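You operate a simulated robot arm through the tools that you are given. There is no shell and no other tool. Be economical: measure what you need, move in short steps, check, and stop when the job is done.

You run a simulated two-armed robot. Do the job below in one go: nothing can be reset, and whatever is moved stays where it is left.

JOB
Put the lime press on the counter under the towel away on the side table top. Then close the bag drawer. Then take the stopper off the green flask and lay it down on the counter by the mug tree. Then put the tin cup in the sink basin. Do these in the order given. Set down upright: lime press, tin cup.

It is judged by the outcome, as a careful person would: the job done as asked, and still so three seconds after it is handed in. It fails if anything else is knocked over, pushed out of place, dropped, spilled or broken. A push-on lid holds only when it is set on centred and level and pressed home; a screw cap is set on level and turned clockwise until tight. Flat cloth is picked up by pressing the open fingertips on it (5 to 10 N) and closing them slowly along it; thin cloth reads only 2 to 8 mm in the jaws.

ROBOT AND FRAMES
Two 7-joint arms with fingered hands on one trunk, on a base that drives. Base frame: it is fixed to the floor where the robot stands at the start and does not move with it; the origin is under the middle of the robot, x ahead of it, y to its left, z up. Units: mm, degrees, N and s.
The left shoulder is at the start at [70, 132, 1142], the right one opposite. Places, roughly: bag drawer [200, 500, 200]; green flask (8x8x16 cm) [400, 600, 900]; side table top [-3100, -2100, 800]; sink basin [500, -1300, 700]; tin cup (8x8x9 cm) [-200, -3100, 800]. Payload 2.3 kg a hand.
Tool frame (each hand has its own): the origin (TCP) lies between the finger pads and is the grasp point; the fingertips stand 25 mm ahead of it; z points along the fingers, y is the line along which they close. The gripper opens to 88 mm. The gripper's body begins 29 mm behind the TCP. The gripper is a hand of 3 fingers: y runs from the thumb to the fingers, the wrist lies at [-13, -97, -162] in the tool frame, and closing takes about 1.5 s.
Orientation is that of the tool frame in the base frame, as a unit quaternion [x, y, z, w]. With the fingers straight down and the wrist toward the robot, the tool's x, y and z point along [0, 1, 0], [1, 0, 0] and [0, 0, -1] of the base frame.

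CONTROLS
- The arms move only by the tool arm_command. It takes "left_increments", "right_increments" or both (then of equal length, played together; a hand with none holds still); each is a list of rows, each a list of 6 numbers: the shift along the tool's x, y, z in mm, then the turn, a rotation vector about the tool's x, y, z in degrees. In form: [[dx, dy, dz, wx, wy, wz], ...]. A call has 1 to 10 rows; each row is the pose to reach, as a shift and turn from the pose commanded when the call began, along the tool's axes at that moment. "left_grip" and "right_grip" are, for a hand that has rows, the gripper command, from -1 (fully open) to 1 (shut), values between in proportion, set as the call begins (left out, the last holds). Each row takes 0.2 s and may step no farther than 50 mm and 8.6 degrees from the row before; otherwise, or with a gripper value out of range, the whole call is refused. Where a pose cannot be reached the arm comes as near as it can. A force on the tool above 40 N (or 10 N above the force at the start of the call, whichever is more), or a blocked arm, ends the call early, and 0.2 s more pass. Each finger travels about 108 mm/s and halts on what it meets, pressing with about 27 N; the grip force reading is that of the motor and also rises with nothing between the fingers. The clock runs only during rows and for 0.2 s after the last one: add rows that repeat a pose to give the fingers time. It gives the time, the measured TCP pose, the force on the tool (base axes), the opening and the grip force at its end, in the units of the frame above (readings bear some noise), with the torque about the TCP (base axes, N m) and any sound that the robot's microphone picked up.
- Cameras (640 x 400 px; columns grow to the right, rows downward): "scene" is now at [110.8, 25, 1425.8]; the picture's right is [0.31, -0.95, 0.00], its down [-0.79, -0.26, -0.55] and it looks along [0.53, 0.17, -0.83] (base axes); focal length 259 px, centre (320, 200). "left" rides on the left gripper at [-58, -85, -100] in its tool frame; the picture's right is [-0.67, -0.35, 0.66], its down [0.69, -0.63, 0.37] and it looks along [0.28, 0.69, 0.66] (tool axes); focal length 261 px, centre (320, 200). "right" rides on the right gripper at [58, -85, -100] in its tool frame; the picture's right is [-0.67, 0.35, -0.66], its down [-0.69, -0.63, 0.37] and it looks along [-0.29, 0.69, 0.66] (tool axes); focal length 261 px, centre (320, 200). There is no depth. A picture from a camera that has moved, and an enlarged one, comes with that camera's place and axes in the base frame and with its lens. The place of the scene camera against the robot may be out by one fixed shift of up to 12 mm in any direction.
- capture(camera): a new picture of that camera. It takes no simulated time.
- raise_lower(by): slides the trunk up (or, below 0, down) by that many mm; the arms and the scene camera ride with it, the base frame stays. It gives what a move gives, with no picture.
- roll_base(legs): drives the robot by 1 to 6 legs, each [ahead, left, turn to the left] in mm, mm and degrees, along the robot's own axes; the way and the turn of a leg run together, so that a leg with both is an arc; at most 1500 mm and 180 degrees a leg. The arms and the cameras ride along, it lands a little off, and it stops where it bumps. It gives what a move gives.
- hand_shape(shape, hand): the hand has 3 fingers and takes this shape, open, in about a second: jaw (thumb against the fingers, like two jaws); tri (thumb and two fingers); tip (a fingertip pinch); poke (one finger out to press); point (the index stretched); flat (the hand flat); cup (the hand cupped); fist (a fist). The gripper value then closes the fingers along that shape, each until it touches; the sizes above hold for jaw. It gives what a move gives, with no picture.
- pan_tilt(pan, tilt): turns the head with the scene camera to pan (to the left, within 86 degrees either way) and tilt (down, from -29 to 69), counted from straight ahead of the robot. It gives what a move gives.
- enlarge(camera, box): a new picture of the part [left, top, right, bottom] of that camera's present view, enlarged. It takes no simulated time.
- close_job(): hands the job in; it is judged then, once.

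Work in short steps. Places have to be worked out from the pictures, the camera data and where the tool is seen: move nearer, look again, correct. Check each grasp and each placing, and mend what went wrong. You have 165 turns and 122 pictures in all, those below and enlarged ones among them. Open the grippers and draw the arms clear of the work before you hand the job in, unless the task says otherwise; then end with one line.

The tools are called after "Emit:" as a command line: name --argument value ..., lists and objects as JSON in quotes. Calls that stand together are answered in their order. arm_command: Moves the arms, as the interface text tells. Its arguments: {"type":"object","properties":{"left_increments":{"type":"array","items":{"type":"array","items":{"type":"number"}}},"left_grip":{"type":"number"},"right_increments":{"type":"array","items":{"type":"array","items":{"type":"number"}}},"right_grip":{"type":"number"}},"required":[]} The other tools are called the same way: raise_lower (by) slides the trunk up or down; hand_shape (shape, hand) gives the hand a shape; roll_base (legs) drives the base; pan_tilt (pan, tilt) turns the head that bears the scene camera; capture (camera) takes a picture; enlarge (camera, box) takes an enlarged picture of a part of a camera's view; close_job () hands the job in.

At the start:

```text
time: 0.0
left_tcp_pos: [310.1, 331.9, 1170.9]
left_ee_rot: [0.707, 0.707, 0.0, 0.0]
left_contact_force: [0.6, 0.1, 1.0]
left_moment: [0.03, 0.01, 0.01]
left_opening: 87.7
left_gripper_force: 0.1
left_shape: jaw
right_tcp_pos: [358.4, 13.8, 1202.9]
right_ee_rot: [0.707, 0.707, 0.0, 0.0]
right_contact_force: [0.1, -0.6, -0.2]
right_moment: [0.0, 0.01, 0.02]
right_opening: 87.6
right_gripper_force: 0.1
right_shape: jaw
trunk travel left (down, up): [-700.0, 140.0]
robot x, y, heading: [2.2, 0.4, 0.0]
head pan, tilt: [18.3, 56.4]
```

scene: 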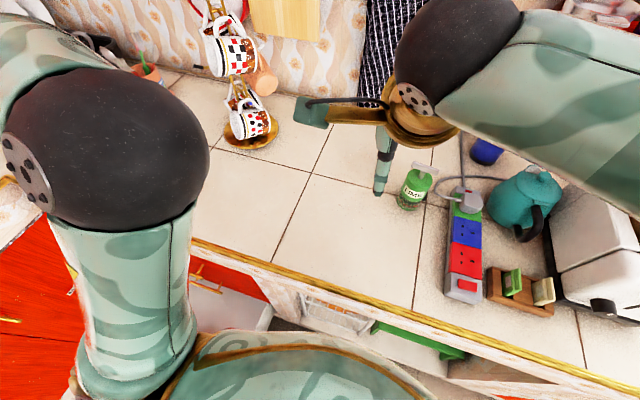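
right: 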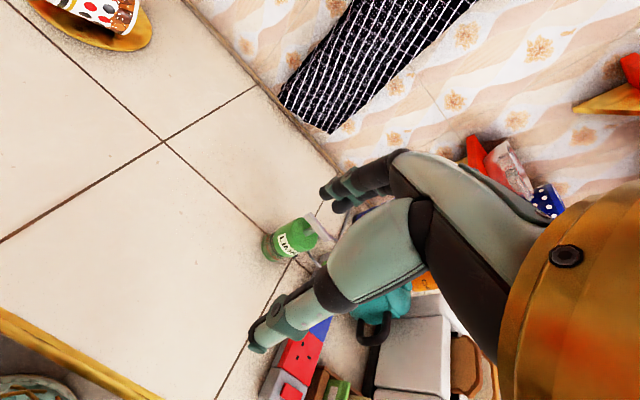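
left: 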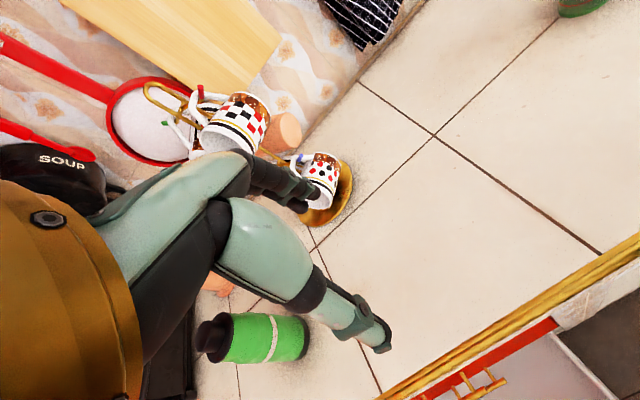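

The lime press seems to be the green "LIME" item below the hanging towel; I look closer at it and at the left side.

Emit:
enlarge --camera "scene" --box '[360, 120, 520, 220]'

Emit:
enlarge --camera "right" --box '[220, 160, 380, 260]'

Emit:
pan_tilt --pan 0 --tilt 35

```text
4.00 times, centred on (440, 170) of scene
camera zoom: at [110.8, 25.0, 1425.8], right [0.31, -0.95, 0.0], down [-0.79, -0.26, -0.55], along [0.53, 0.17, -0.83], focal length 1035 px, centre (-160, 320)
```

zoom: 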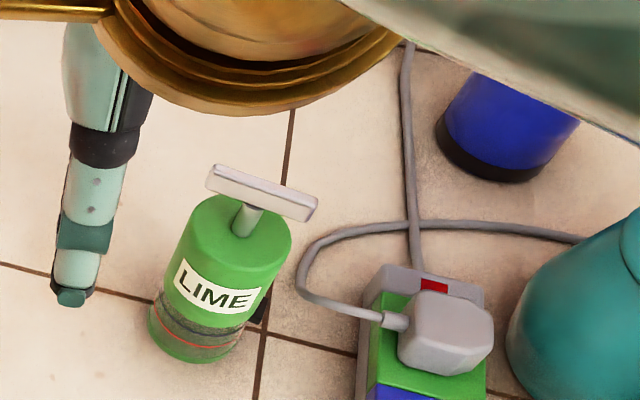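

```text
4.00 times, centred on (300, 210) of right
camera zoom: at [273.6, 71.5, 1303.8], right [0.35, -0.67, 0.66], down [-0.63, -0.69, -0.37], along [0.69, -0.29, -0.66], focal length 1043 px, centre (400, 160)
```

zoom: 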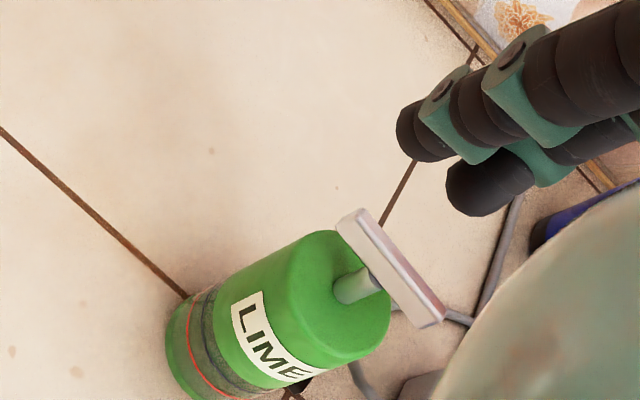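

```text
time: 0.8
left_tcp_pos: [309.1, 331.8, 1170.0]
left_ee_rot: [0.707, 0.707, -0.001, 0.0]
left_contact_force: [0.0, 0.7, 0.7]
left_moment: [-0.01, 0.01, 0.01]
left_opening: 87.6
left_gripper_force: 0.1
left_shape: jaw
right_tcp_pos: [357.3, 13.7, 1202.8]
right_ee_rot: [0.707, 0.707, 0.0, 0.0]
right_contact_force: [-0.2, -0.1, 0.1]
right_moment: [-0.05, -0.02, 0.01]
right_opening: 87.4
right_gripper_force: 0.0
right_shape: jaw
trunk travel left (down, up): [-700.0, 140.0]
robot x, y, heading: [-1.5, 1.3, -0.1]
head pan, tilt: [0.0, 35.0]
```

I take the wider view ahead to see the layout.

Emit:
capture --camera "scene"

Emit:
pan_tilt --pan 70 --tilt 50

Emit:
capture --camera "scene"

Emit:
pan_tilt --pan -80 --tilt 25

Emit:
capture --camera "scene"

```text
116 pictures are left
camera scene: at [131.7, 2.8, 1455.7], right [0.0, -1.0, 0.0], down [-0.57, 0.0, -0.82], along [0.82, 0.0, -0.57], focal length 259 px, centre (320, 200)
```

scene: 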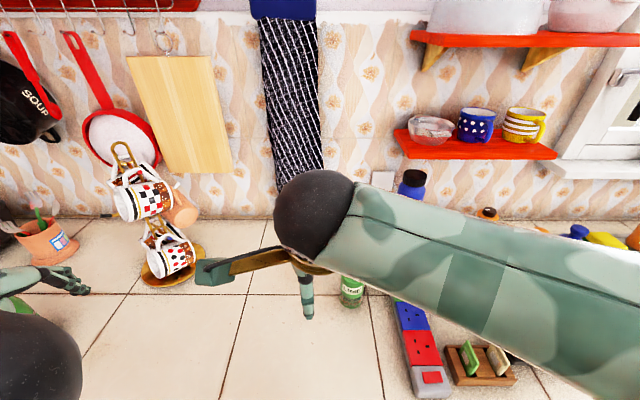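

```text
time: 2.3
left_tcp_pos: [309.6, 331.6, 1172.0]
left_ee_rot: [0.707, 0.707, 0.0, 0.0]
left_contact_force: [-0.4, -1.3, 0.4]
left_moment: [0.0, 0.0, -0.04]
left_opening: 87.8
left_gripper_force: 0.0
left_shape: jaw
right_tcp_pos: [357.2, 13.3, 1202.3]
right_ee_rot: [0.707, 0.707, 0.0, -0.001]
right_contact_force: [0.6, -0.5, 0.1]
right_moment: [0.0, 0.01, 0.01]
right_opening: 87.6
right_gripper_force: 0.1
right_shape: jaw
trunk travel left (down, up): [-700.0, 140.0]
robot x, y, heading: [-1.1, -0.1, 0.0]
head pan, tilt: [70.0, 50.0]
```

```text
115 pictures are left
camera scene: at [70.2, 75.1, 1434.0], right [0.94, -0.34, 0.0], down [-0.26, -0.72, -0.64], along [0.22, 0.6, -0.77], focal length 259 px, centre (320, 200)
```

scene: 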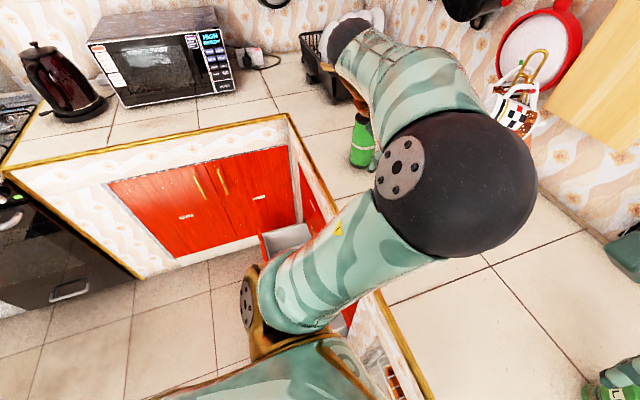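

```text
time: 4.6
left_tcp_pos: [311.3, 330.9, 1170.6]
left_ee_rot: [0.707, 0.707, 0.0, -0.001]
left_contact_force: [-0.4, -0.2, 0.5]
left_moment: [0.01, 0.0, 0.0]
left_opening: 87.5
left_gripper_force: 0.0
left_shape: jaw
right_tcp_pos: [358.6, 13.6, 1202.3]
right_ee_rot: [0.707, 0.707, 0.0, 0.0]
right_contact_force: [-0.6, 0.1, 0.0]
right_moment: [0.0, 0.0, 0.01]
right_opening: 87.6
right_gripper_force: 0.0
right_shape: jaw
trunk travel left (down, up): [-700.0, 140.0]
robot x, y, heading: [-1.8, -0.5, -0.1]
head pan, tilt: [-80.0, 25.0]
```

```text
114 pictures are left
camera scene: at [59.8, -88.0, 1471.5], right [-0.98, -0.17, 0.0], down [-0.07, 0.42, -0.91], along [0.16, -0.89, -0.42], focal length 259 px, centre (320, 200)
```

scene: 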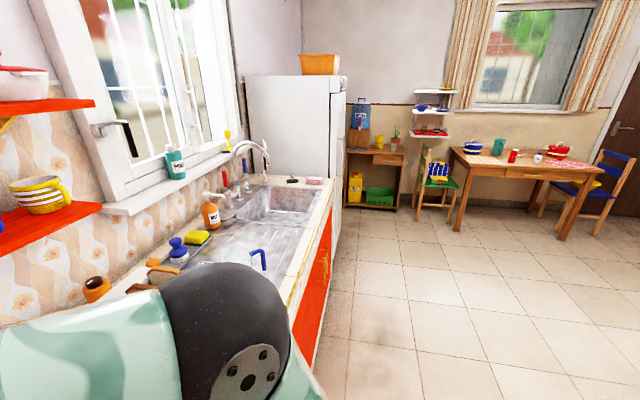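

The press stands at about (615, -115), height ~150 mm, diameter ~73. I'll use the left hand with fingers forward, so I shift the robot 300 mm to the right first.

Emit:
roll_base --legs '[[0, -300, 0]]'

Emit:
pan_tilt --pan 15 --tilt 50

Emit:
capture --camera "scene"

```text
time: 6.7
left_tcp_pos: [309.0, 34.7, 1170.7]
left_ee_rot: [0.706, 0.708, 0.0, 0.0]
left_contact_force: [-0.5, 0.1, -0.5]
left_moment: [0.01, -0.03, -0.03]
left_opening: 87.6
left_gripper_force: 0.0
left_shape: jaw
right_tcp_pos: [358.0, -284.0, 1202.2]
right_ee_rot: [0.707, 0.708, 0.0, 0.0]
right_contact_force: [0.5, -1.4, -0.2]
right_moment: [-0.02, 0.0, 0.02]
right_opening: 87.5
right_gripper_force: 0.0
right_shape: jaw
trunk travel left (down, up): [-700.0, 140.0]
robot x, y, heading: [-1.2, -302.0, 0.2]
head pan, tilt: [-80.0, 25.0]
```

```text
time: 8.4
left_tcp_pos: [308.9, 30.8, 1171.0]
left_ee_rot: [0.706, 0.708, 0.0, 0.0]
left_contact_force: [-0.7, 0.6, 0.4]
left_moment: [0.01, 0.0, 0.0]
left_opening: 87.5
left_gripper_force: 0.1
left_shape: jaw
right_tcp_pos: [359.1, -285.5, 1201.6]
right_ee_rot: [0.707, 0.708, 0.0, 0.0]
right_contact_force: [-0.3, 0.5, -0.3]
right_moment: [0.03, -0.01, 0.04]
right_opening: 87.6
right_gripper_force: 0.1
right_shape: jaw
trunk travel left (down, up): [-700.0, 140.0]
robot x, y, heading: [1.4, -299.7, 0.2]
head pan, tilt: [15.0, 50.0]
```

```text
113 pictures are left
camera scene: at [118.5, -277.2, 1434.0], right [0.26, -0.97, 0.0], down [-0.74, -0.2, -0.64], along [0.62, 0.17, -0.77], focal length 259 px, centre (320, 200)
```

scene: 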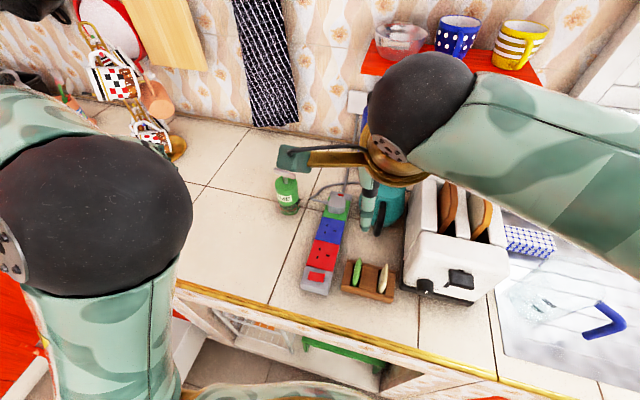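

The estimates disagree by some 50 mm, so I check with both hand cameras.

Emit:
capture --camera "right"

Emit:
capture --camera "left"

Emit:
enlarge --camera "scene" --box '[240, 140, 400, 240]'

```text
112 pictures are left
camera right: at [273.7, -227.9, 1303.8], right [0.35, -0.67, 0.66], down [-0.63, -0.69, -0.37], along [0.69, -0.28, -0.66], focal length 261 px, centre (320, 200)
```

right: 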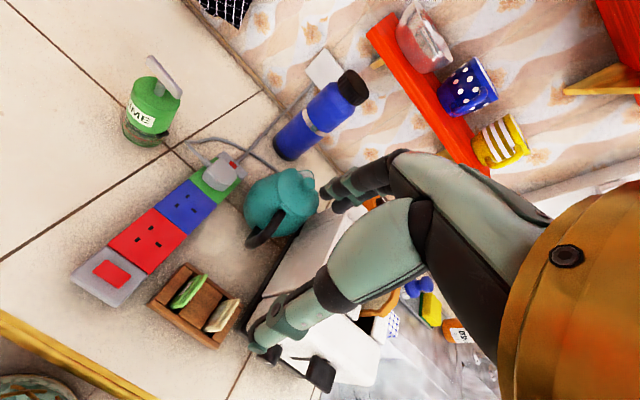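

```text
111 pictures are left
camera left: at [224.0, -26.9, 1270.2], right [-0.35, -0.67, -0.66], down [-0.63, 0.68, -0.37], along [0.69, 0.29, -0.66], focal length 261 px, centre (320, 200)
```

left: 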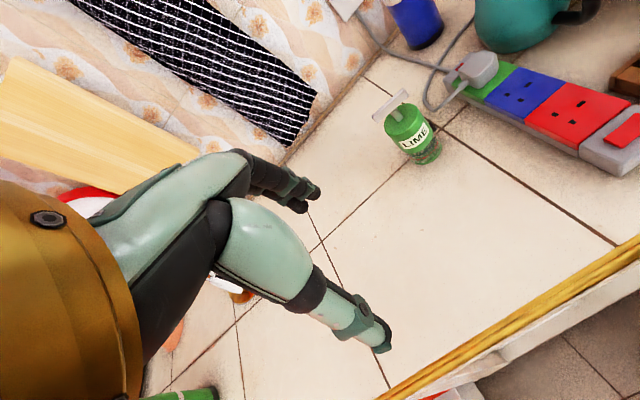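

```text
4.00 times, centred on (320, 190) of scene
camera zoom: at [118.5, -277.2, 1434.0], right [0.26, -0.97, 0.0], down [-0.74, -0.2, -0.64], along [0.62, 0.17, -0.77], focal length 1035 px, centre (320, 240)
```

zoom: 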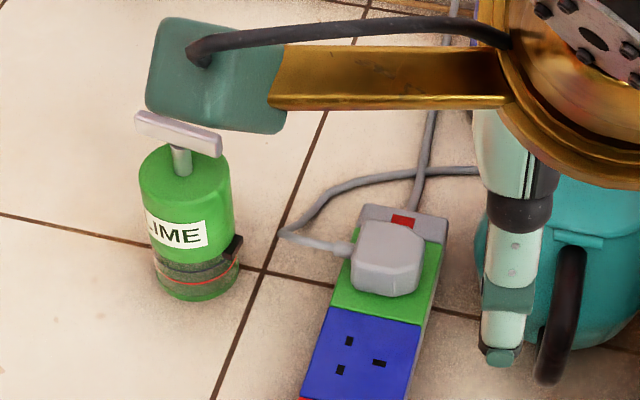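

All cameras agree if the counter top is at z ≈ 870: the press is then at about (525, -82), body diameter ~63, top at ~975. I roll the left hand so that it closes sideways.

Emit:
arm_command --left_increments '[[-4, 4, 0, 0, 0, 8.5], [-8, 8, 0, 0, 0, 17], [-12, 12, 0, 0, 0, 25.5], [-16, 16, 0, 0, 0, 34], [-20, 20, 0, 0, 0, 42.5], [-24, 24, 0, 0, 0, 51], [-28, 28, 0, 0, 0, 59.5], [-32, 32, 0, 0, 0, 68], [-36, 36, 0, 0, 0, 76.5], [-40, 40, 0, 0, 0, 85]]' --left_grip -1

```text
time: 10.6
left_tcp_pos: [350.2, -8.2, 1169.9]
left_ee_rot: [0.999, 0.044, 0.0, 0.0]
left_contact_force: [-0.7, -0.1, 0.6]
left_moment: [0.01, 0.03, -0.01]
left_opening: 87.7
left_gripper_force: 0.0
left_shape: jaw
right_tcp_pos: [358.9, -284.9, 1202.2]
right_ee_rot: [0.707, 0.708, -0.001, -0.001]
right_contact_force: [-0.5, 0.4, -0.5]
right_moment: [-0.02, 0.0, -0.03]
right_opening: 87.6
right_gripper_force: 0.1
right_shape: jaw
trunk travel left (down, up): [-700.0, 140.0]
robot x, y, heading: [0.8, -296.5, 0.1]
head pan, tilt: [15.0, 50.0]
```

Now I pitch the fingers forward (15° below level) while lowering in front of the press.

Emit:
arm_command --left_increments '[[3, 7, 16, 0, 7.5, 0.5], [6, 14, 32, 0, 15, 1], [9, 21, 48, 0, 22.5, 1.5], [12, 28, 64, 0, 30, 2], [15, 35, 80, 0, 37.5, 2.5], [18, 42, 96, 0, 45, 3], [21, 49, 112, 0, 52.5, 3.5], [24, 56, 128, 0, 60, 4], [26, 63, 144, 0, 67.5, 4], [28, 70, 160, 0, 75, 4]]'

Emit:
capture --camera "left"

Emit:
capture --camera "scene"

```text
time: 12.8
left_tcp_pos: [384.4, -73.9, 1010.8]
left_ee_rot: [0.793, 0.003, 0.609, -0.027]
left_contact_force: [-1.0, -0.6, 0.4]
left_moment: [-0.03, 0.01, 0.0]
left_opening: 87.6
left_gripper_force: 0.1
left_shape: jaw
right_tcp_pos: [360.4, -285.3, 1202.6]
right_ee_rot: [0.706, 0.708, 0.0, 0.0]
right_contact_force: [0.0, -0.1, -0.4]
right_moment: [0.01, 0.0, -0.01]
right_opening: 87.4
right_gripper_force: 0.1
right_shape: jaw
trunk travel left (down, up): [-700.0, 140.0]
robot x, y, heading: [0.4, -301.4, -0.1]
head pan, tilt: [15.0, 50.0]
```

```text
109 pictures are left
camera left: at [269.4, 6.7, 983.4], right [0.44, 0.4, -0.8], down [0.51, 0.63, 0.59], along [0.74, -0.67, 0.08], focal length 261 px, centre (320, 200)
```

left: 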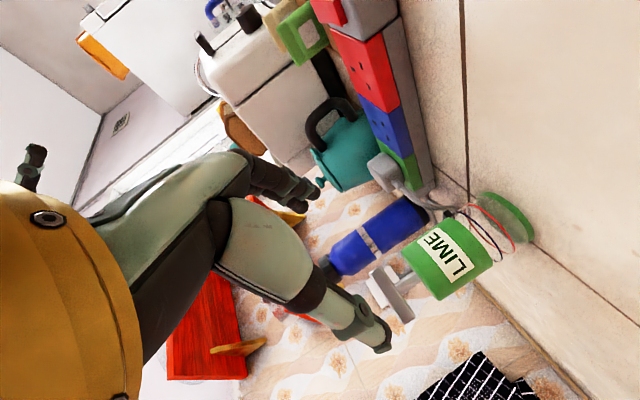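

```text
108 pictures are left
camera scene: at [119.3, -276.2, 1434.0], right [0.26, -0.97, 0.0], down [-0.74, -0.2, -0.64], along [0.62, 0.17, -0.77], focal length 259 px, centre (320, 200)
```

scene: 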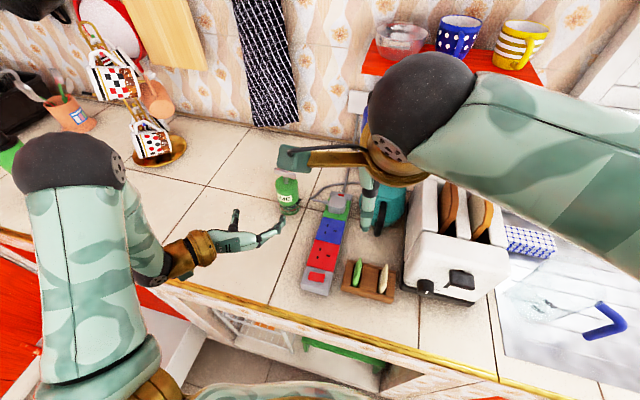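

The press axis checks out at about (527, -80). I lower to z ≈ 930 with the fingertips just short of it and straighten the hand.

Emit:
arm_command --left_increments '[[-21, 4, 25, -1, 0, -0.5], [-42, 7, 50, -2, 0, -1], [-63, 11, 74, -2.7, 0, -1.6], [-63, 11, 74, -2.7, 0, -1.6]]'

Emit:
capture --camera "left"

Emit:
enlarge --camera "scene" --box '[200, 140, 360, 240]'

```text
time: 13.8
left_tcp_pos: [439.6, -82.1, 930.2]
left_ee_rot: [0.794, 0.001, 0.608, -0.001]
left_contact_force: [0.1, 0.4, 1.2]
left_moment: [-0.01, -0.01, -0.01]
left_opening: 87.5
left_gripper_force: 0.1
left_shape: jaw
right_tcp_pos: [358.2, -286.6, 1202.7]
right_ee_rot: [0.706, 0.708, 0.001, 0.0]
right_contact_force: [0.4, 0.1, -0.6]
right_moment: [-0.02, 0.01, -0.02]
right_opening: 87.7
right_gripper_force: 0.0
right_shape: jaw
trunk travel left (down, up): [-700.0, 140.0]
robot x, y, heading: [-1.5, -300.0, 0.3]
head pan, tilt: [15.0, 50.0]
```

```text
107 pictures are left
camera left: at [328.5, 1.8, 899.2], right [0.46, 0.35, -0.82], down [0.53, 0.63, 0.57], along [0.71, -0.69, 0.1], focal length 261 px, centre (320, 200)
```

left: 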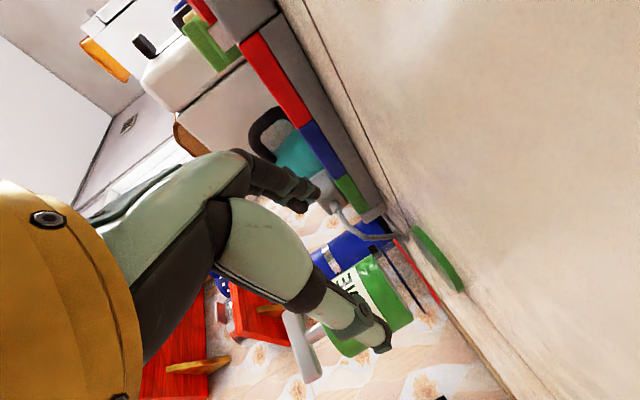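

```text
4.00 times, centred on (280, 190) of scene
camera zoom: at [118.2, -277.2, 1434.1], right [0.26, -0.97, 0.0], down [-0.74, -0.2, -0.64], along [0.62, 0.17, -0.77], focal length 1035 px, centre (480, 240)
```

zoom: 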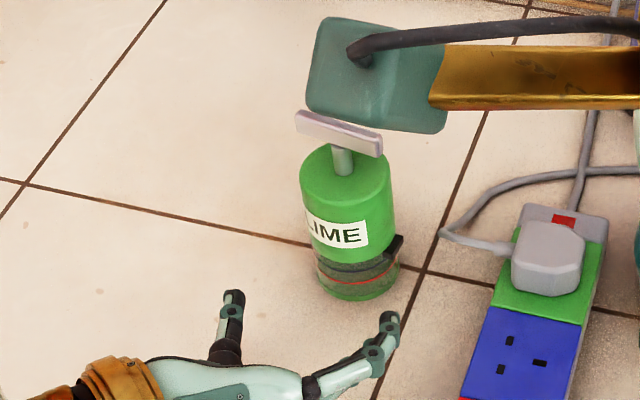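

Aligned within a few mm; the axis is about (531, -79). I advance 50 mm level, then look.

Emit:
arm_command --left_increments '[[4, -3, 16, 0, 0, 0], [8.7, -3, 32, 0, 0, 0], [13, -3, 48.3, 0, 0, 0], [13, -3, 48.3, 0, 0, 0]]'

Emit:
enlarge --camera "scene" --box '[200, 140, 360, 240]'

Emit:
enlarge --camera "left" --box '[240, 140, 480, 390]'

```text
time: 14.8
left_tcp_pos: [489.1, -76.5, 929.9]
left_ee_rot: [0.794, 0.0, 0.608, 0.0]
left_contact_force: [-0.4, 1.3, 0.1]
left_moment: [0.02, -0.01, -0.01]
left_opening: 87.3
left_gripper_force: 0.0
left_shape: jaw
right_tcp_pos: [358.0, -286.7, 1202.4]
right_ee_rot: [0.707, 0.707, 0.0, 0.0]
right_contact_force: [-1.0, 0.3, 0.4]
right_moment: [0.02, 0.02, -0.03]
right_opening: 87.8
right_gripper_force: 0.0
right_shape: jaw
trunk travel left (down, up): [-700.0, 140.0]
robot x, y, heading: [3.5, -303.4, 0.1]
head pan, tilt: [15.0, 50.0]
```

```text
4.00 times, centred on (280, 190) of scene
camera zoom: at [118.4, -277.1, 1434.0], right [0.26, -0.97, 0.0], down [-0.74, -0.2, -0.64], along [0.62, 0.17, -0.77], focal length 1035 px, centre (480, 240)
```

zoom: 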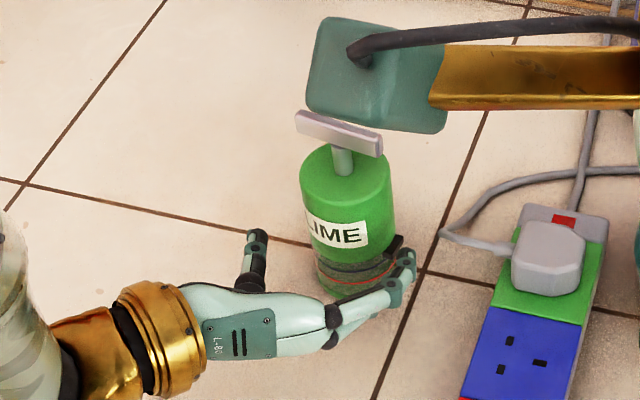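

```text
1.60 times, centred on (360, 265) of left
camera zoom: at [377.3, 6.9, 900.5], right [0.46, 0.35, -0.82], down [0.53, 0.63, 0.57], along [0.71, -0.69, 0.1], focal length 417 px, centre (256, 96)
```

zoom: 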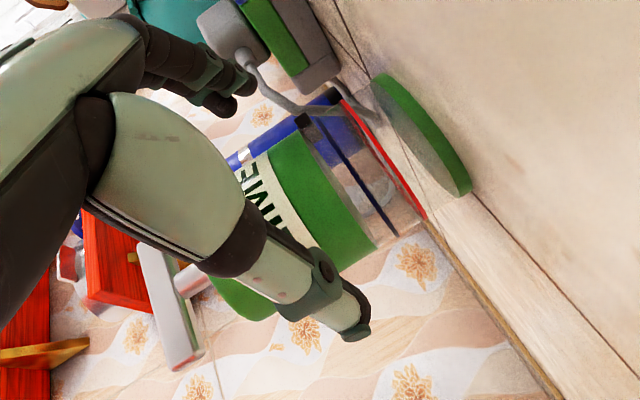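

Centred laterally. There's a small dark clip low on the right side, so I go 12 mm higher and 28 mm forward.

Emit:
arm_command --left_increments '[[11.6, 0, -3, 0, 0, 0], [15, 0, 11, 0, 0, 0], [19, 0, 24, 0, 0, 0], [19, 0, 24, 0, 0, 0]]'

Emit:
enlarge --camera "scene" --box '[200, 140, 360, 240]'

```text
time: 15.8
left_tcp_pos: [516.5, -77.8, 942.4]
left_ee_rot: [0.794, 0.0, 0.608, 0.0]
left_contact_force: [-0.5, 0.6, 0.0]
left_moment: [-0.01, 0.0, -0.01]
left_opening: 87.2
left_gripper_force: 0.0
left_shape: jaw
right_tcp_pos: [358.4, -286.4, 1202.4]
right_ee_rot: [0.707, 0.707, 0.0, 0.0]
right_contact_force: [0.4, 0.7, 0.2]
right_moment: [0.03, 0.02, 0.01]
right_opening: 87.6
right_gripper_force: 0.1
right_shape: jaw
trunk travel left (down, up): [-700.0, 140.0]
robot x, y, heading: [1.8, -298.2, 0.4]
head pan, tilt: [15.0, 50.0]
```

```text
4.00 times, centred on (280, 190) of scene
camera zoom: at [118.2, -277.2, 1434.1], right [0.26, -0.97, 0.0], down [-0.74, -0.2, -0.64], along [0.62, 0.17, -0.77], focal length 1035 px, centre (480, 240)
```

zoom: 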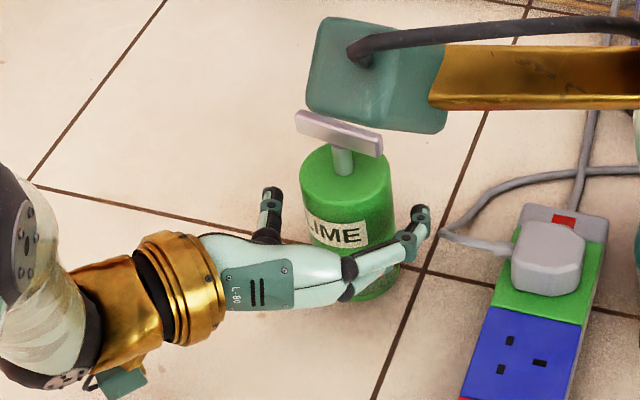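

Fingers straddle the green body. Closing.

Emit:
arm_command --left_increments '[[0, 0, 0, 0, 0, 0], [0, 0, 0, 0, 0, 0], [0, 0, 0, 0, 0, 0], [0, 0, 0, 0, 0, 0], [0, 0, 0, 0, 0, 0], [0, 0, 0, 0, 0, 0], [0, 0, 0, 0, 0, 0], [0, 0, 0, 0, 0, 0]]' --left_grip 1

Emit:
enlarge --camera "scene" --box '[200, 140, 360, 240]'

```text
time: 17.6
left_tcp_pos: [516.5, -78.4, 942.5]
left_ee_rot: [0.793, 0.0, 0.609, 0.0]
left_contact_force: [-1.2, 0.1, 0.3]
left_moment: [-0.01, -0.01, -0.01]
left_opening: 50.5
left_gripper_force: 27.2
left_shape: jaw
right_tcp_pos: [358.2, -286.8, 1202.4]
right_ee_rot: [0.707, 0.707, 0.0, 0.0]
right_contact_force: [-0.2, -0.7, 0.3]
right_moment: [0.0, -0.02, 0.0]
right_opening: 87.5
right_gripper_force: 0.0
right_shape: jaw
trunk travel left (down, up): [-700.0, 140.0]
robot x, y, heading: [-0.4, -302.5, -0.0]
head pan, tilt: [15.0, 50.0]
```

```text
4.00 times, centred on (280, 190) of scene
camera zoom: at [118.5, -277.1, 1434.0], right [0.26, -0.97, 0.0], down [-0.74, -0.2, -0.64], along [0.62, 0.17, -0.77], focal length 1035 px, centre (480, 240)
```

zoom: 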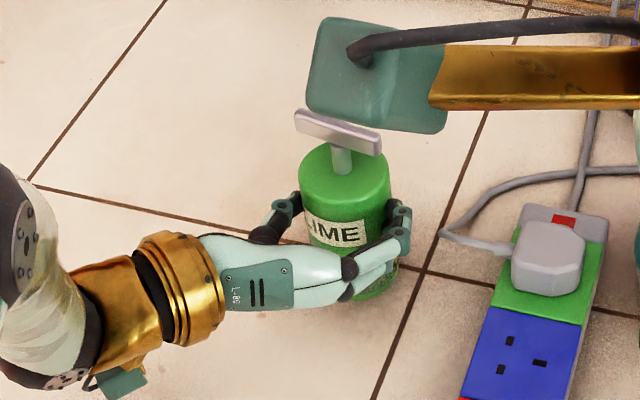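

Held at 50 mm, 27 N. I lift it 60 mm and check.

Emit:
arm_command --left_increments '[[19, 0, -5, 0, 0, 0], [38.6, 0, -10.4, 0, 0, 0], [58, 0, -15.6, 0, 0, 0], [58, 0, -15.6, 0, 0, 0]]'

Emit:
enlarge --camera "scene" --box '[200, 120, 360, 220]'

```text
time: 18.6
left_tcp_pos: [517.8, -77.6, 1003.0]
left_ee_rot: [0.794, 0.001, 0.608, 0.0]
left_contact_force: [0.4, -0.1, -0.7]
left_moment: [-0.03, 0.0, 0.0]
left_opening: 50.3
left_gripper_force: 27.3
left_shape: jaw
right_tcp_pos: [359.6, -285.8, 1202.2]
right_ee_rot: [0.706, 0.708, 0.0, -0.001]
right_contact_force: [0.6, -1.2, 0.7]
right_moment: [-0.02, 0.02, -0.01]
right_opening: 87.5
right_gripper_force: 0.0
right_shape: jaw
trunk travel left (down, up): [-700.0, 140.0]
robot x, y, heading: [3.8, -300.2, 0.4]
head pan, tilt: [15.0, 50.0]
```

```text
4.00 times, centred on (280, 170) of scene
camera zoom: at [119.2, -276.9, 1433.9], right [0.26, -0.97, 0.0], down [-0.74, -0.2, -0.64], along [0.62, 0.17, -0.77], focal length 1035 px, centre (480, 320)
```

zoom: 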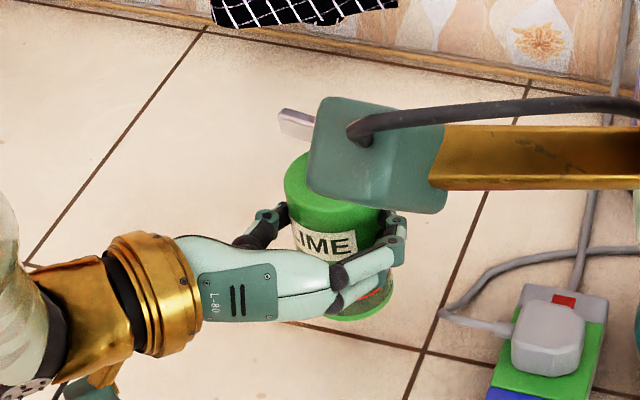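

Lifted cleanly. I draw the arm in, then back off from the counter and turn toward the side table.

Emit:
arm_command --left_increments '[[2, 0, -48, 0, 0, 0], [-8, 0, -90, 0, 0, 0], [-15, 0, -130, 0, 0, 0]]'

Emit:
roll_base --legs '[[-700, 0, 0], [0, 0, -143]]'

Emit:
pan_tilt --pan 0 --tilt 25

Emit:
capture --camera "scene"

```text
time: 19.4
left_tcp_pos: [387.4, -77.8, 1022.4]
left_ee_rot: [0.794, 0.0, 0.608, -0.001]
left_contact_force: [-0.1, -0.6, -1.8]
left_moment: [0.03, 0.04, -0.01]
left_opening: 50.7
left_gripper_force: 26.6
left_shape: jaw
right_tcp_pos: [358.4, -285.3, 1203.5]
right_ee_rot: [0.705, 0.709, -0.001, 0.0]
right_contact_force: [0.4, -0.3, -0.1]
right_moment: [0.02, -0.02, 0.01]
right_opening: 87.7
right_gripper_force: 0.1
right_shape: jaw
trunk travel left (down, up): [-700.0, 140.0]
robot x, y, heading: [-0.3, -301.7, 0.2]
head pan, tilt: [15.0, 50.0]
```

```text
time: 29.2
left_tcp_pos: [-885.7, -714.4, 1020.9]
left_ee_rot: [-0.252, 0.752, -0.193, -0.577]
left_contact_force: [0.2, 0.4, -1.7]
left_moment: [0.05, -0.01, -0.02]
left_opening: 49.8
left_gripper_force: 27.4
left_shape: jaw
right_tcp_pos: [-986.7, -530.8, 1202.8]
right_ee_rot: [0.895, -0.445, 0.0, -0.001]
right_contact_force: [-0.1, -0.9, 1.3]
right_moment: [0.01, -0.01, 0.0]
right_opening: 87.8
right_gripper_force: 0.2
right_shape: jaw
trunk travel left (down, up): [-700.0, 140.0]
robot x, y, heading: [-708.2, -304.7, -142.9]
head pan, tilt: [15.0, 50.0]
```

```text
time: 30.1
left_tcp_pos: [-886.1, -713.6, 1021.5]
left_ee_rot: [-0.251, 0.753, -0.193, -0.577]
left_contact_force: [0.0, 0.5, -1.2]
left_moment: [0.02, -0.02, -0.02]
left_opening: 49.9
left_gripper_force: 26.9
left_shape: jaw
right_tcp_pos: [-986.4, -529.8, 1202.1]
right_ee_rot: [0.895, -0.446, 0.0, -0.001]
right_contact_force: [0.4, -0.3, -0.2]
right_moment: [-0.02, 0.04, 0.02]
right_opening: 87.6
right_gripper_force: 0.0
right_shape: jaw
trunk travel left (down, up): [-700.0, 140.0]
robot x, y, heading: [-705.4, -302.3, -143.0]
head pan, tilt: [0.0, 25.0]
```

```text
100 pictures are left
camera scene: at [-828.5, -386.8, 1471.4], right [-0.6, 0.8, 0.0], down [0.34, 0.26, -0.91], along [-0.72, -0.55, -0.42], focal length 259 px, centre (320, 200)
```

scene: 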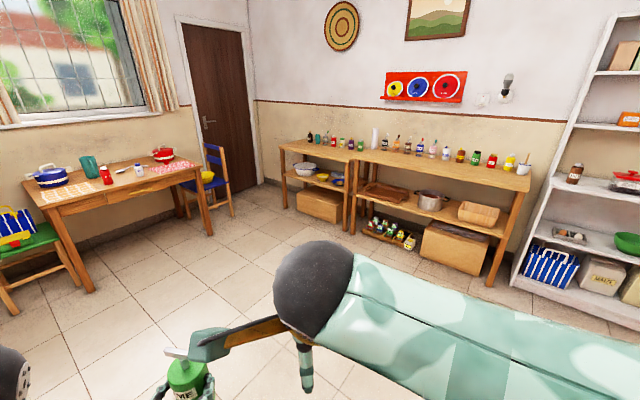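

The goal point projects onto the left one of the two wooden tables at the far wall; I enlarge.

Emit:
enlarge --camera "scene" --box '[260, 110, 420, 210]'

Emit:
enlarge --camera "scene" --box '[380, 110, 540, 210]'

```text
4.00 times, centred on (340, 160) of scene
camera zoom: at [-828.5, -386.8, 1471.4], right [-0.6, 0.8, 0.0], down [0.34, 0.26, -0.91], along [-0.72, -0.55, -0.42], focal length 1035 px, centre (240, 360)
```

zoom: 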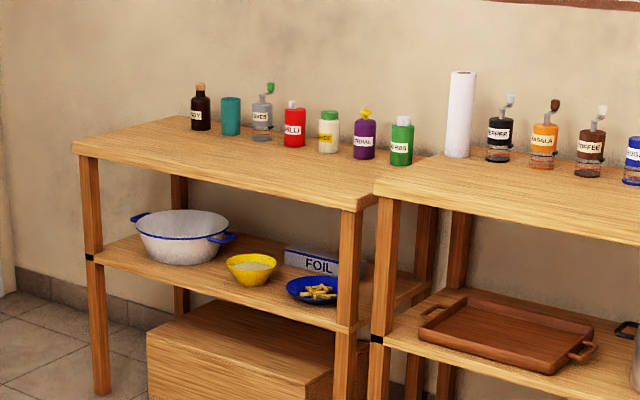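

```text
4.00 times, centred on (460, 160) of scene
camera zoom: at [-828.5, -386.8, 1471.4], right [-0.6, 0.8, 0.0], down [0.34, 0.26, -0.91], along [-0.72, -0.55, -0.42], focal length 1035 px, centre (-240, 360)
```

zoom: 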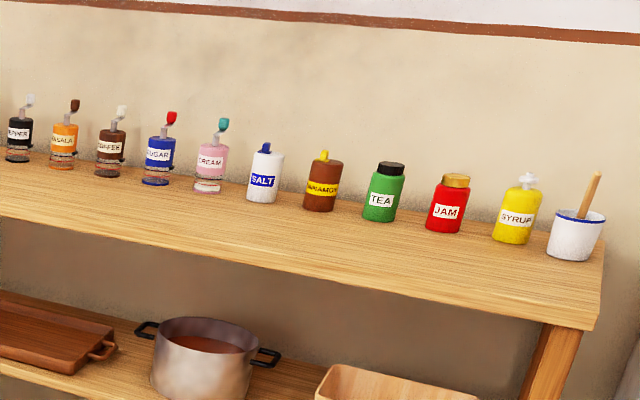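

The left table (y ≈ -2500…-1550, front edge x ≈ -2800) is the side table, with clear space at its front. I drive to face it.

Emit:
roll_base --legs '[[1200, 100, 0], [900, 89, 0], [0, 0, -37]]'

Emit:
pan_tilt --pan 20 --tilt 45

Emit:
capture --camera "scene"

```text
time: 42.2
left_tcp_pos: [-2639.6, -1969.1, 1020.8]
left_ee_rot: [-0.016, 0.794, -0.012, -0.608]
left_contact_force: [-0.2, 0.1, -2.3]
left_moment: [0.02, -0.06, 0.01]
left_opening: 49.8
left_gripper_force: 27.1
left_shape: jaw
right_tcp_pos: [-2618.3, -1760.7, 1204.2]
right_ee_rot: [0.721, -0.693, 0.0, 0.001]
right_contact_force: [0.1, -0.7, 0.4]
right_moment: [0.0, 0.0, 0.04]
right_opening: 87.6
right_gripper_force: 0.0
right_shape: jaw
trunk travel left (down, up): [-700.0, 140.0]
robot x, y, heading: [-2262.9, -1738.1, -177.4]
head pan, tilt: [0.0, 25.0]
```

```text
time: 43.1
left_tcp_pos: [-2640.2, -1969.5, 1021.2]
left_ee_rot: [-0.015, 0.794, -0.012, -0.608]
left_contact_force: [-0.4, 0.3, -1.1]
left_moment: [0.0, -0.04, -0.02]
left_opening: 49.9
left_gripper_force: 26.9
left_shape: jaw
right_tcp_pos: [-2618.1, -1760.9, 1201.7]
right_ee_rot: [0.721, -0.693, 0.0, 0.0]
right_contact_force: [0.2, -0.2, -0.1]
right_moment: [0.0, 0.01, 0.01]
right_opening: 87.5
right_gripper_force: 0.2
right_shape: jaw
trunk travel left (down, up): [-700.0, 140.0]
robot x, y, heading: [-2260.5, -1733.0, -177.6]
head pan, tilt: [20.0, 45.0]
```

```text
97 pictures are left
camera scene: at [-2393.4, -1763.3, 1441.0], right [-0.38, 0.93, 0.0], down [0.65, 0.27, -0.71], along [-0.65, -0.27, -0.71], focal length 259 px, centre (320, 200)
```

scene: 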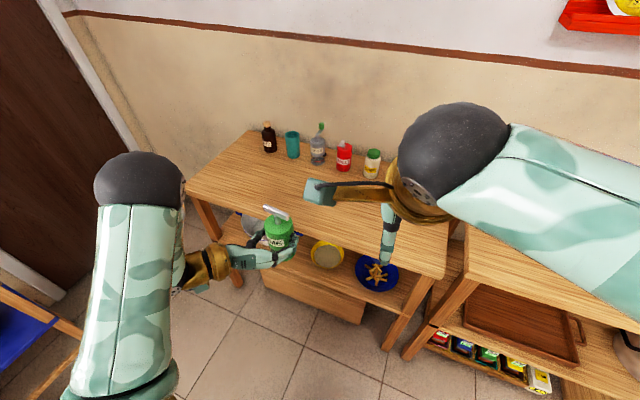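

Table top z ≈ 775, front edge near x ≈ -2875, jars at x ≈ -3190. I aim at (-2990, -1975): drive ahead 200 mm.

Emit:
roll_base --legs '[[200, 0, -2.5]]'

Emit:
pan_tilt --pan 20 --tilt 60

Emit:
capture --camera "scene"

```text
time: 44.7
left_tcp_pos: [-2848.5, -1957.9, 1023.1]
left_ee_rot: [0.002, 0.793, 0.001, -0.609]
left_contact_force: [0.0, -0.4, -1.6]
left_moment: [-0.03, -0.02, -0.01]
left_opening: 49.8
left_gripper_force: 26.3
left_shape: jaw
right_tcp_pos: [-2819.2, -1749.3, 1203.6]
right_ee_rot: [-0.706, 0.708, 0.0, -0.002]
right_contact_force: [0.4, -0.9, 0.0]
right_moment: [0.02, 0.03, 0.01]
right_opening: 87.7
right_gripper_force: 0.1
right_shape: jaw
trunk travel left (down, up): [-700.0, 140.0]
robot x, y, heading: [-2459.8, -1738.1, 180.0]
head pan, tilt: [20.0, 45.0]
```

```text
time: 45.5
left_tcp_pos: [-2851.8, -1956.7, 1020.9]
left_ee_rot: [0.001, 0.794, 0.001, -0.608]
left_contact_force: [-1.0, 0.9, -1.4]
left_moment: [0.01, -0.04, 0.01]
left_opening: 49.6
left_gripper_force: 27.1
left_shape: jaw
right_tcp_pos: [-2820.5, -1749.0, 1202.6]
right_ee_rot: [-0.706, 0.708, 0.0, 0.0]
right_contact_force: [-0.3, -0.1, 0.7]
right_moment: [0.01, -0.04, -0.01]
right_opening: 87.6
right_gripper_force: 0.0
right_shape: jaw
trunk travel left (down, up): [-700.0, 140.0]
robot x, y, heading: [-2464.6, -1737.4, 180.1]
head pan, tilt: [20.0, 60.0]
```

```text
96 pictures are left
camera scene: at [-2582.3, -1757.0, 1421.4], right [-0.34, 0.94, 0.0], down [0.81, 0.29, -0.5], along [-0.47, -0.17, -0.87], focal length 259 px, centre (320, 200)
```

scene: 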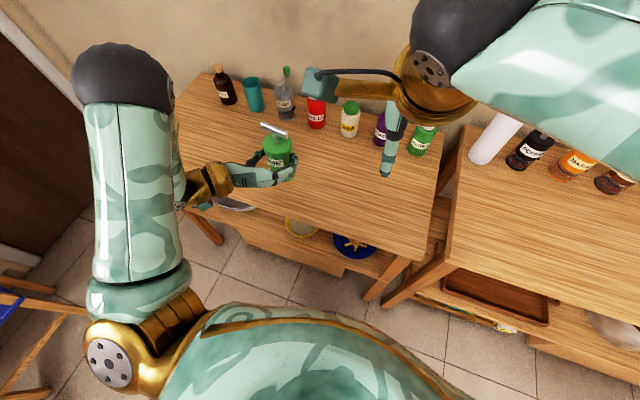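

Forward 116 mm, then down to z ≈ 880, then look before touching down.

Emit:
arm_command --left_increments '[[10, 0, 37, 0, 0, 0], [20, 0, 75, 0, 0, 0], [30, 0, 112, 0, 0, 0], [-15, 0, 124, 0, 0, 0], [-60, 0, 136, 0, 0, 0], [-106, 0, 148, 0, 0, 0], [-106, 0, 148, 0, 0, 0]]'

Emit:
enlarge --camera "scene" --box '[160, 60, 400, 210]'

Emit:
capture --camera "left"

```text
time: 47.0
left_tcp_pos: [-2964.9, -1957.0, 881.0]
left_ee_rot: [0.002, 0.794, 0.001, -0.608]
left_contact_force: [0.3, 0.0, -1.7]
left_moment: [0.0, -0.04, 0.02]
left_opening: 49.7
left_gripper_force: 27.7
left_shape: jaw
right_tcp_pos: [-2820.7, -1749.8, 1203.8]
right_ee_rot: [-0.706, 0.708, 0.0, 0.0]
right_contact_force: [0.2, -0.6, -0.9]
right_moment: [0.03, 0.01, -0.01]
right_opening: 87.4
right_gripper_force: 0.0
right_shape: jaw
trunk travel left (down, up): [-700.0, 140.0]
robot x, y, heading: [-2461.2, -1732.2, 179.7]
head pan, tilt: [20.0, 60.0]
```

```text
2.67 times, centred on (280, 135) of scene
camera zoom: at [-2581.4, -1756.9, 1421.4], right [-0.34, 0.94, 0.0], down [0.81, 0.29, -0.5], along [-0.47, -0.17, -0.87], focal length 690 px, centre (427, 373)
```

zoom: 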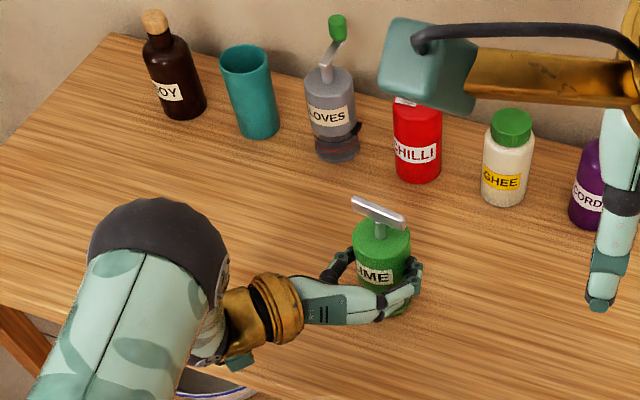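

```text
94 pictures are left
camera left: at [-2854.4, -2043.3, 850.9], right [-0.46, -0.35, -0.82], down [-0.53, -0.63, 0.57], along [-0.71, 0.7, 0.1], focal length 261 px, centre (320, 200)
```

left: 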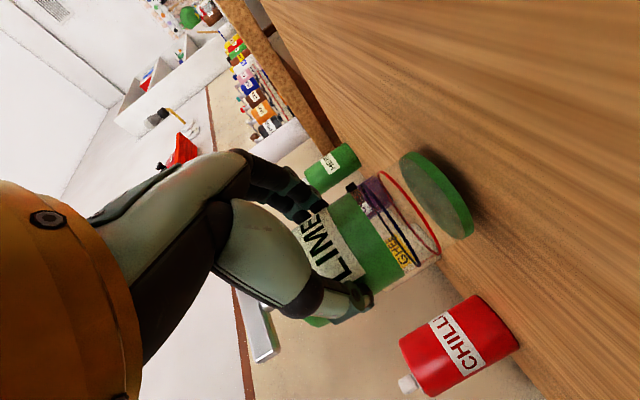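

Clear spot, upright. I lower 22 mm gently and read the force.

Emit:
arm_command --left_increments '[[-5, 0, 1.3, 0, 0, 0], [-10, 0, 2.7, 0, 0, 0], [-15, 0, 4, 0, 0, 0], [-21, 0, 5.6, 0, 0, 0]]'

Emit:
capture --camera "left"

```text
time: 48.0
left_tcp_pos: [-2961.7, -1956.1, 861.9]
left_ee_rot: [0.0, 0.79, 0.001, -0.613]
left_contact_force: [-0.8, -2.8, 23.1]
left_moment: [0.37, 0.44, 0.03]
left_opening: 49.1
left_gripper_force: 26.7
left_shape: jaw
right_tcp_pos: [-2815.4, -1748.1, 1205.0]
right_ee_rot: [-0.707, 0.708, 0.001, -0.003]
right_contact_force: [0.4, -0.1, 0.0]
right_moment: [0.02, 0.0, 0.0]
right_opening: 87.4
right_gripper_force: 0.1
right_shape: jaw
trunk travel left (down, up): [-700.0, 140.0]
robot x, y, heading: [-2463.6, -1737.3, 179.9]
head pan, tilt: [20.0, 60.0]
```

```text
93 pictures are left
camera left: at [-2852.5, -2042.6, 831.8], right [-0.47, -0.35, -0.81], down [-0.53, -0.63, 0.57], along [-0.71, 0.7, 0.11], focal length 261 px, centre (320, 200)
```

left: 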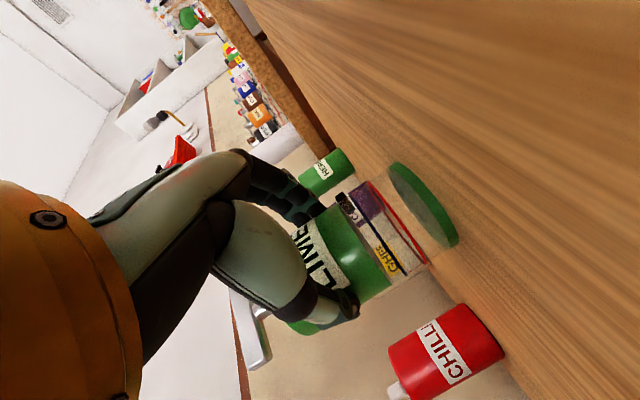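

Touching at 23 N; I ease up 2 mm and open the hand.

Emit:
arm_command --left_increments '[[2, 0, -0.5, 0, 0, 0], [2, 0, -0.5, 0, 0, 0]]'

Emit:
arm_command --left_increments '[[0, 0, 0, 0, 0, 0], [0, 0, 0, 0, 0, 0], [0, 0, 0, 0, 0, 0], [0, 0, 0, 0, 0, 0], [0, 0, 0, 0, 0, 0]]' --left_grip -1

Emit:
enlarge --camera "scene" --box '[160, 60, 400, 210]'

```text
time: 48.6
left_tcp_pos: [-2961.7, -1955.9, 863.1]
left_ee_rot: [0.001, 0.793, 0.0, -0.61]
left_contact_force: [-1.1, -2.7, 19.4]
left_moment: [0.22, 0.33, 0.04]
left_opening: 49.1
left_gripper_force: 26.7
left_shape: jaw
right_tcp_pos: [-2817.0, -1748.5, 1204.1]
right_ee_rot: [-0.706, 0.708, 0.001, -0.001]
right_contact_force: [-1.1, 0.3, 0.1]
right_moment: [-0.01, 0.02, -0.01]
right_opening: 87.7
right_gripper_force: 0.1
right_shape: jaw
trunk travel left (down, up): [-700.0, 140.0]
robot x, y, heading: [-2462.3, -1738.1, 180.0]
head pan, tilt: [20.0, 60.0]
```

```text
time: 49.9
left_tcp_pos: [-2965.2, -1956.5, 859.5]
left_ee_rot: [0.001, 0.794, 0.0, -0.608]
left_contact_force: [-0.1, 0.1, -0.6]
left_moment: [0.03, 0.02, 0.03]
left_opening: 87.5
left_gripper_force: 0.0
left_shape: jaw
right_tcp_pos: [-2820.5, -1748.8, 1203.1]
right_ee_rot: [-0.706, 0.708, -0.001, 0.0]
right_contact_force: [0.7, 0.2, 0.3]
right_moment: [-0.01, -0.02, -0.01]
right_opening: 87.7
right_gripper_force: 0.0
right_shape: jaw
trunk travel left (down, up): [-700.0, 140.0]
robot x, y, heading: [-2458.6, -1733.9, 179.9]
head pan, tilt: [20.0, 60.0]
```

```text
2.67 times, centred on (280, 135) of scene
camera zoom: at [-2581.4, -1756.8, 1421.4], right [-0.34, 0.94, 0.0], down [0.81, 0.29, -0.5], along [-0.47, -0.17, -0.87], focal length 690 px, centre (427, 373)
```

zoom: 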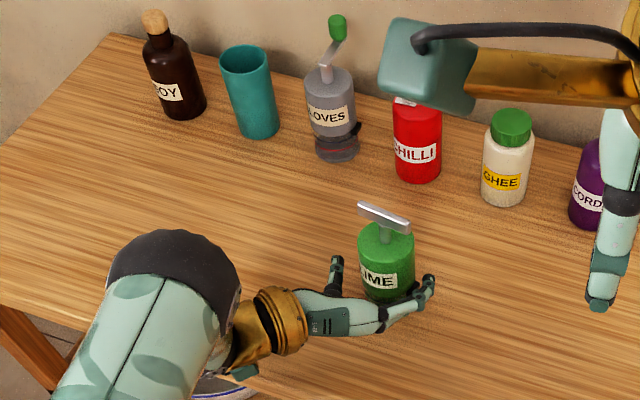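

It stands by itself. I withdraw straight back and then up, and check.

Emit:
arm_command --left_increments '[[-8, 0, -29, 0, 0, 0], [-15, 0, -58, 0, 0, 0], [-23, 0, -87, 0, 0, 0], [-31, 0, -116, 0, 0, 0], [14, 0, -130, 0, 0, 0], [60, 0, -140, 0, 0, 0], [106, 0, -150, 0, 0, 0]]'

Emit:
enlarge --camera "scene" --box '[160, 60, 400, 210]'

```text
time: 51.5
left_tcp_pos: [-2846.9, -1955.0, 1002.1]
left_ee_rot: [0.002, 0.794, 0.001, -0.608]
left_contact_force: [0.0, -0.2, -1.4]
left_moment: [0.01, 0.01, 0.0]
left_opening: 87.7
left_gripper_force: 0.1
left_shape: jaw
right_tcp_pos: [-2819.1, -1749.3, 1203.4]
right_ee_rot: [-0.706, 0.708, -0.001, -0.001]
right_contact_force: [0.3, 0.4, -0.4]
right_moment: [-0.01, 0.03, -0.02]
right_opening: 87.7
right_gripper_force: 0.2
right_shape: jaw
trunk travel left (down, up): [-700.0, 140.0]
robot x, y, heading: [-2462.1, -1740.3, 180.0]
head pan, tilt: [20.0, 60.0]
```

```text
2.67 times, centred on (280, 135) of scene
camera zoom: at [-2580.0, -1755.9, 1421.5], right [-0.34, 0.94, 0.0], down [0.81, 0.29, -0.5], along [-0.47, -0.17, -0.87], focal length 690 px, centre (427, 373)
```

zoom: 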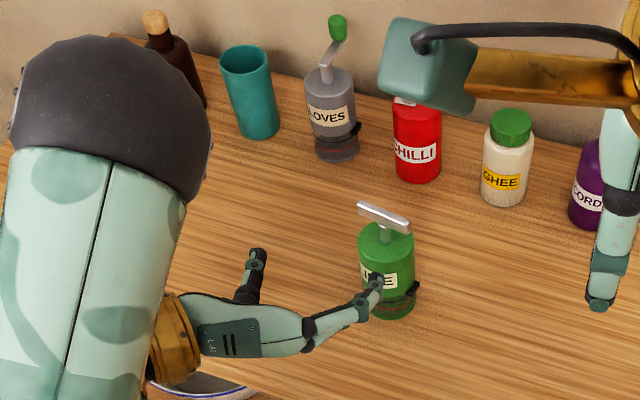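

Press done. Now to the bag drawer: back off, turn about and drive to a viewpoint at about (-800, 200).

Emit:
roll_base --legs '[[-400, 0, 0], [0, 0, 180], [630, 970, 0], [630, 970, 0]]'

Emit:
pan_tilt --pan 15 --tilt 40

Emit:
capture --camera "scene"

```text
time: 72.3
left_tcp_pos: [-439.6, 438.8, 1001.9]
left_ee_rot: [0.794, 0.003, 0.608, -0.002]
left_contact_force: [0.5, 0.2, 0.5]
left_moment: [-0.01, -0.01, -0.02]
left_opening: 87.7
left_gripper_force: 0.0
left_shape: jaw
right_tcp_pos: [-465.2, 231.8, 1202.8]
right_ee_rot: [0.704, 0.711, 0.0, 0.0]
right_contact_force: [-0.1, -0.6, -0.7]
right_moment: [0.03, 0.03, 0.02]
right_opening: 87.8
right_gripper_force: 0.2
right_shape: jaw
trunk travel left (down, up): [-700.0, 140.0]
robot x, y, heading: [-822.9, 213.9, 0.4]
head pan, tilt: [20.0, 60.0]
```

```text
time: 73.1
left_tcp_pos: [-440.1, 439.1, 1001.5]
left_ee_rot: [0.794, 0.004, 0.608, -0.003]
left_contact_force: [0.4, -0.3, -0.4]
left_moment: [0.0, -0.02, -0.02]
left_opening: 87.8
left_gripper_force: 0.0
left_shape: jaw
right_tcp_pos: [-463.5, 231.7, 1202.5]
right_ee_rot: [0.704, 0.711, 0.0, 0.001]
right_contact_force: [-0.6, 0.1, 0.3]
right_moment: [0.01, 0.01, 0.02]
right_opening: 87.7
right_gripper_force: 0.0
right_shape: jaw
trunk travel left (down, up): [-700.0, 140.0]
robot x, y, heading: [-819.2, 218.3, 0.7]
head pan, tilt: [15.0, 40.0]
```

```text
90 pictures are left
camera scene: at [-697.4, 240.7, 1448.1], right [0.27, -0.96, 0.0], down [-0.62, -0.17, -0.77], along [0.74, 0.21, -0.64], focal length 259 px, centre (320, 200)
```

scene: 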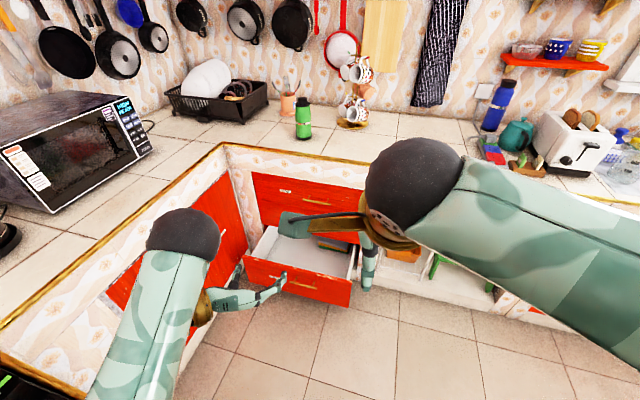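

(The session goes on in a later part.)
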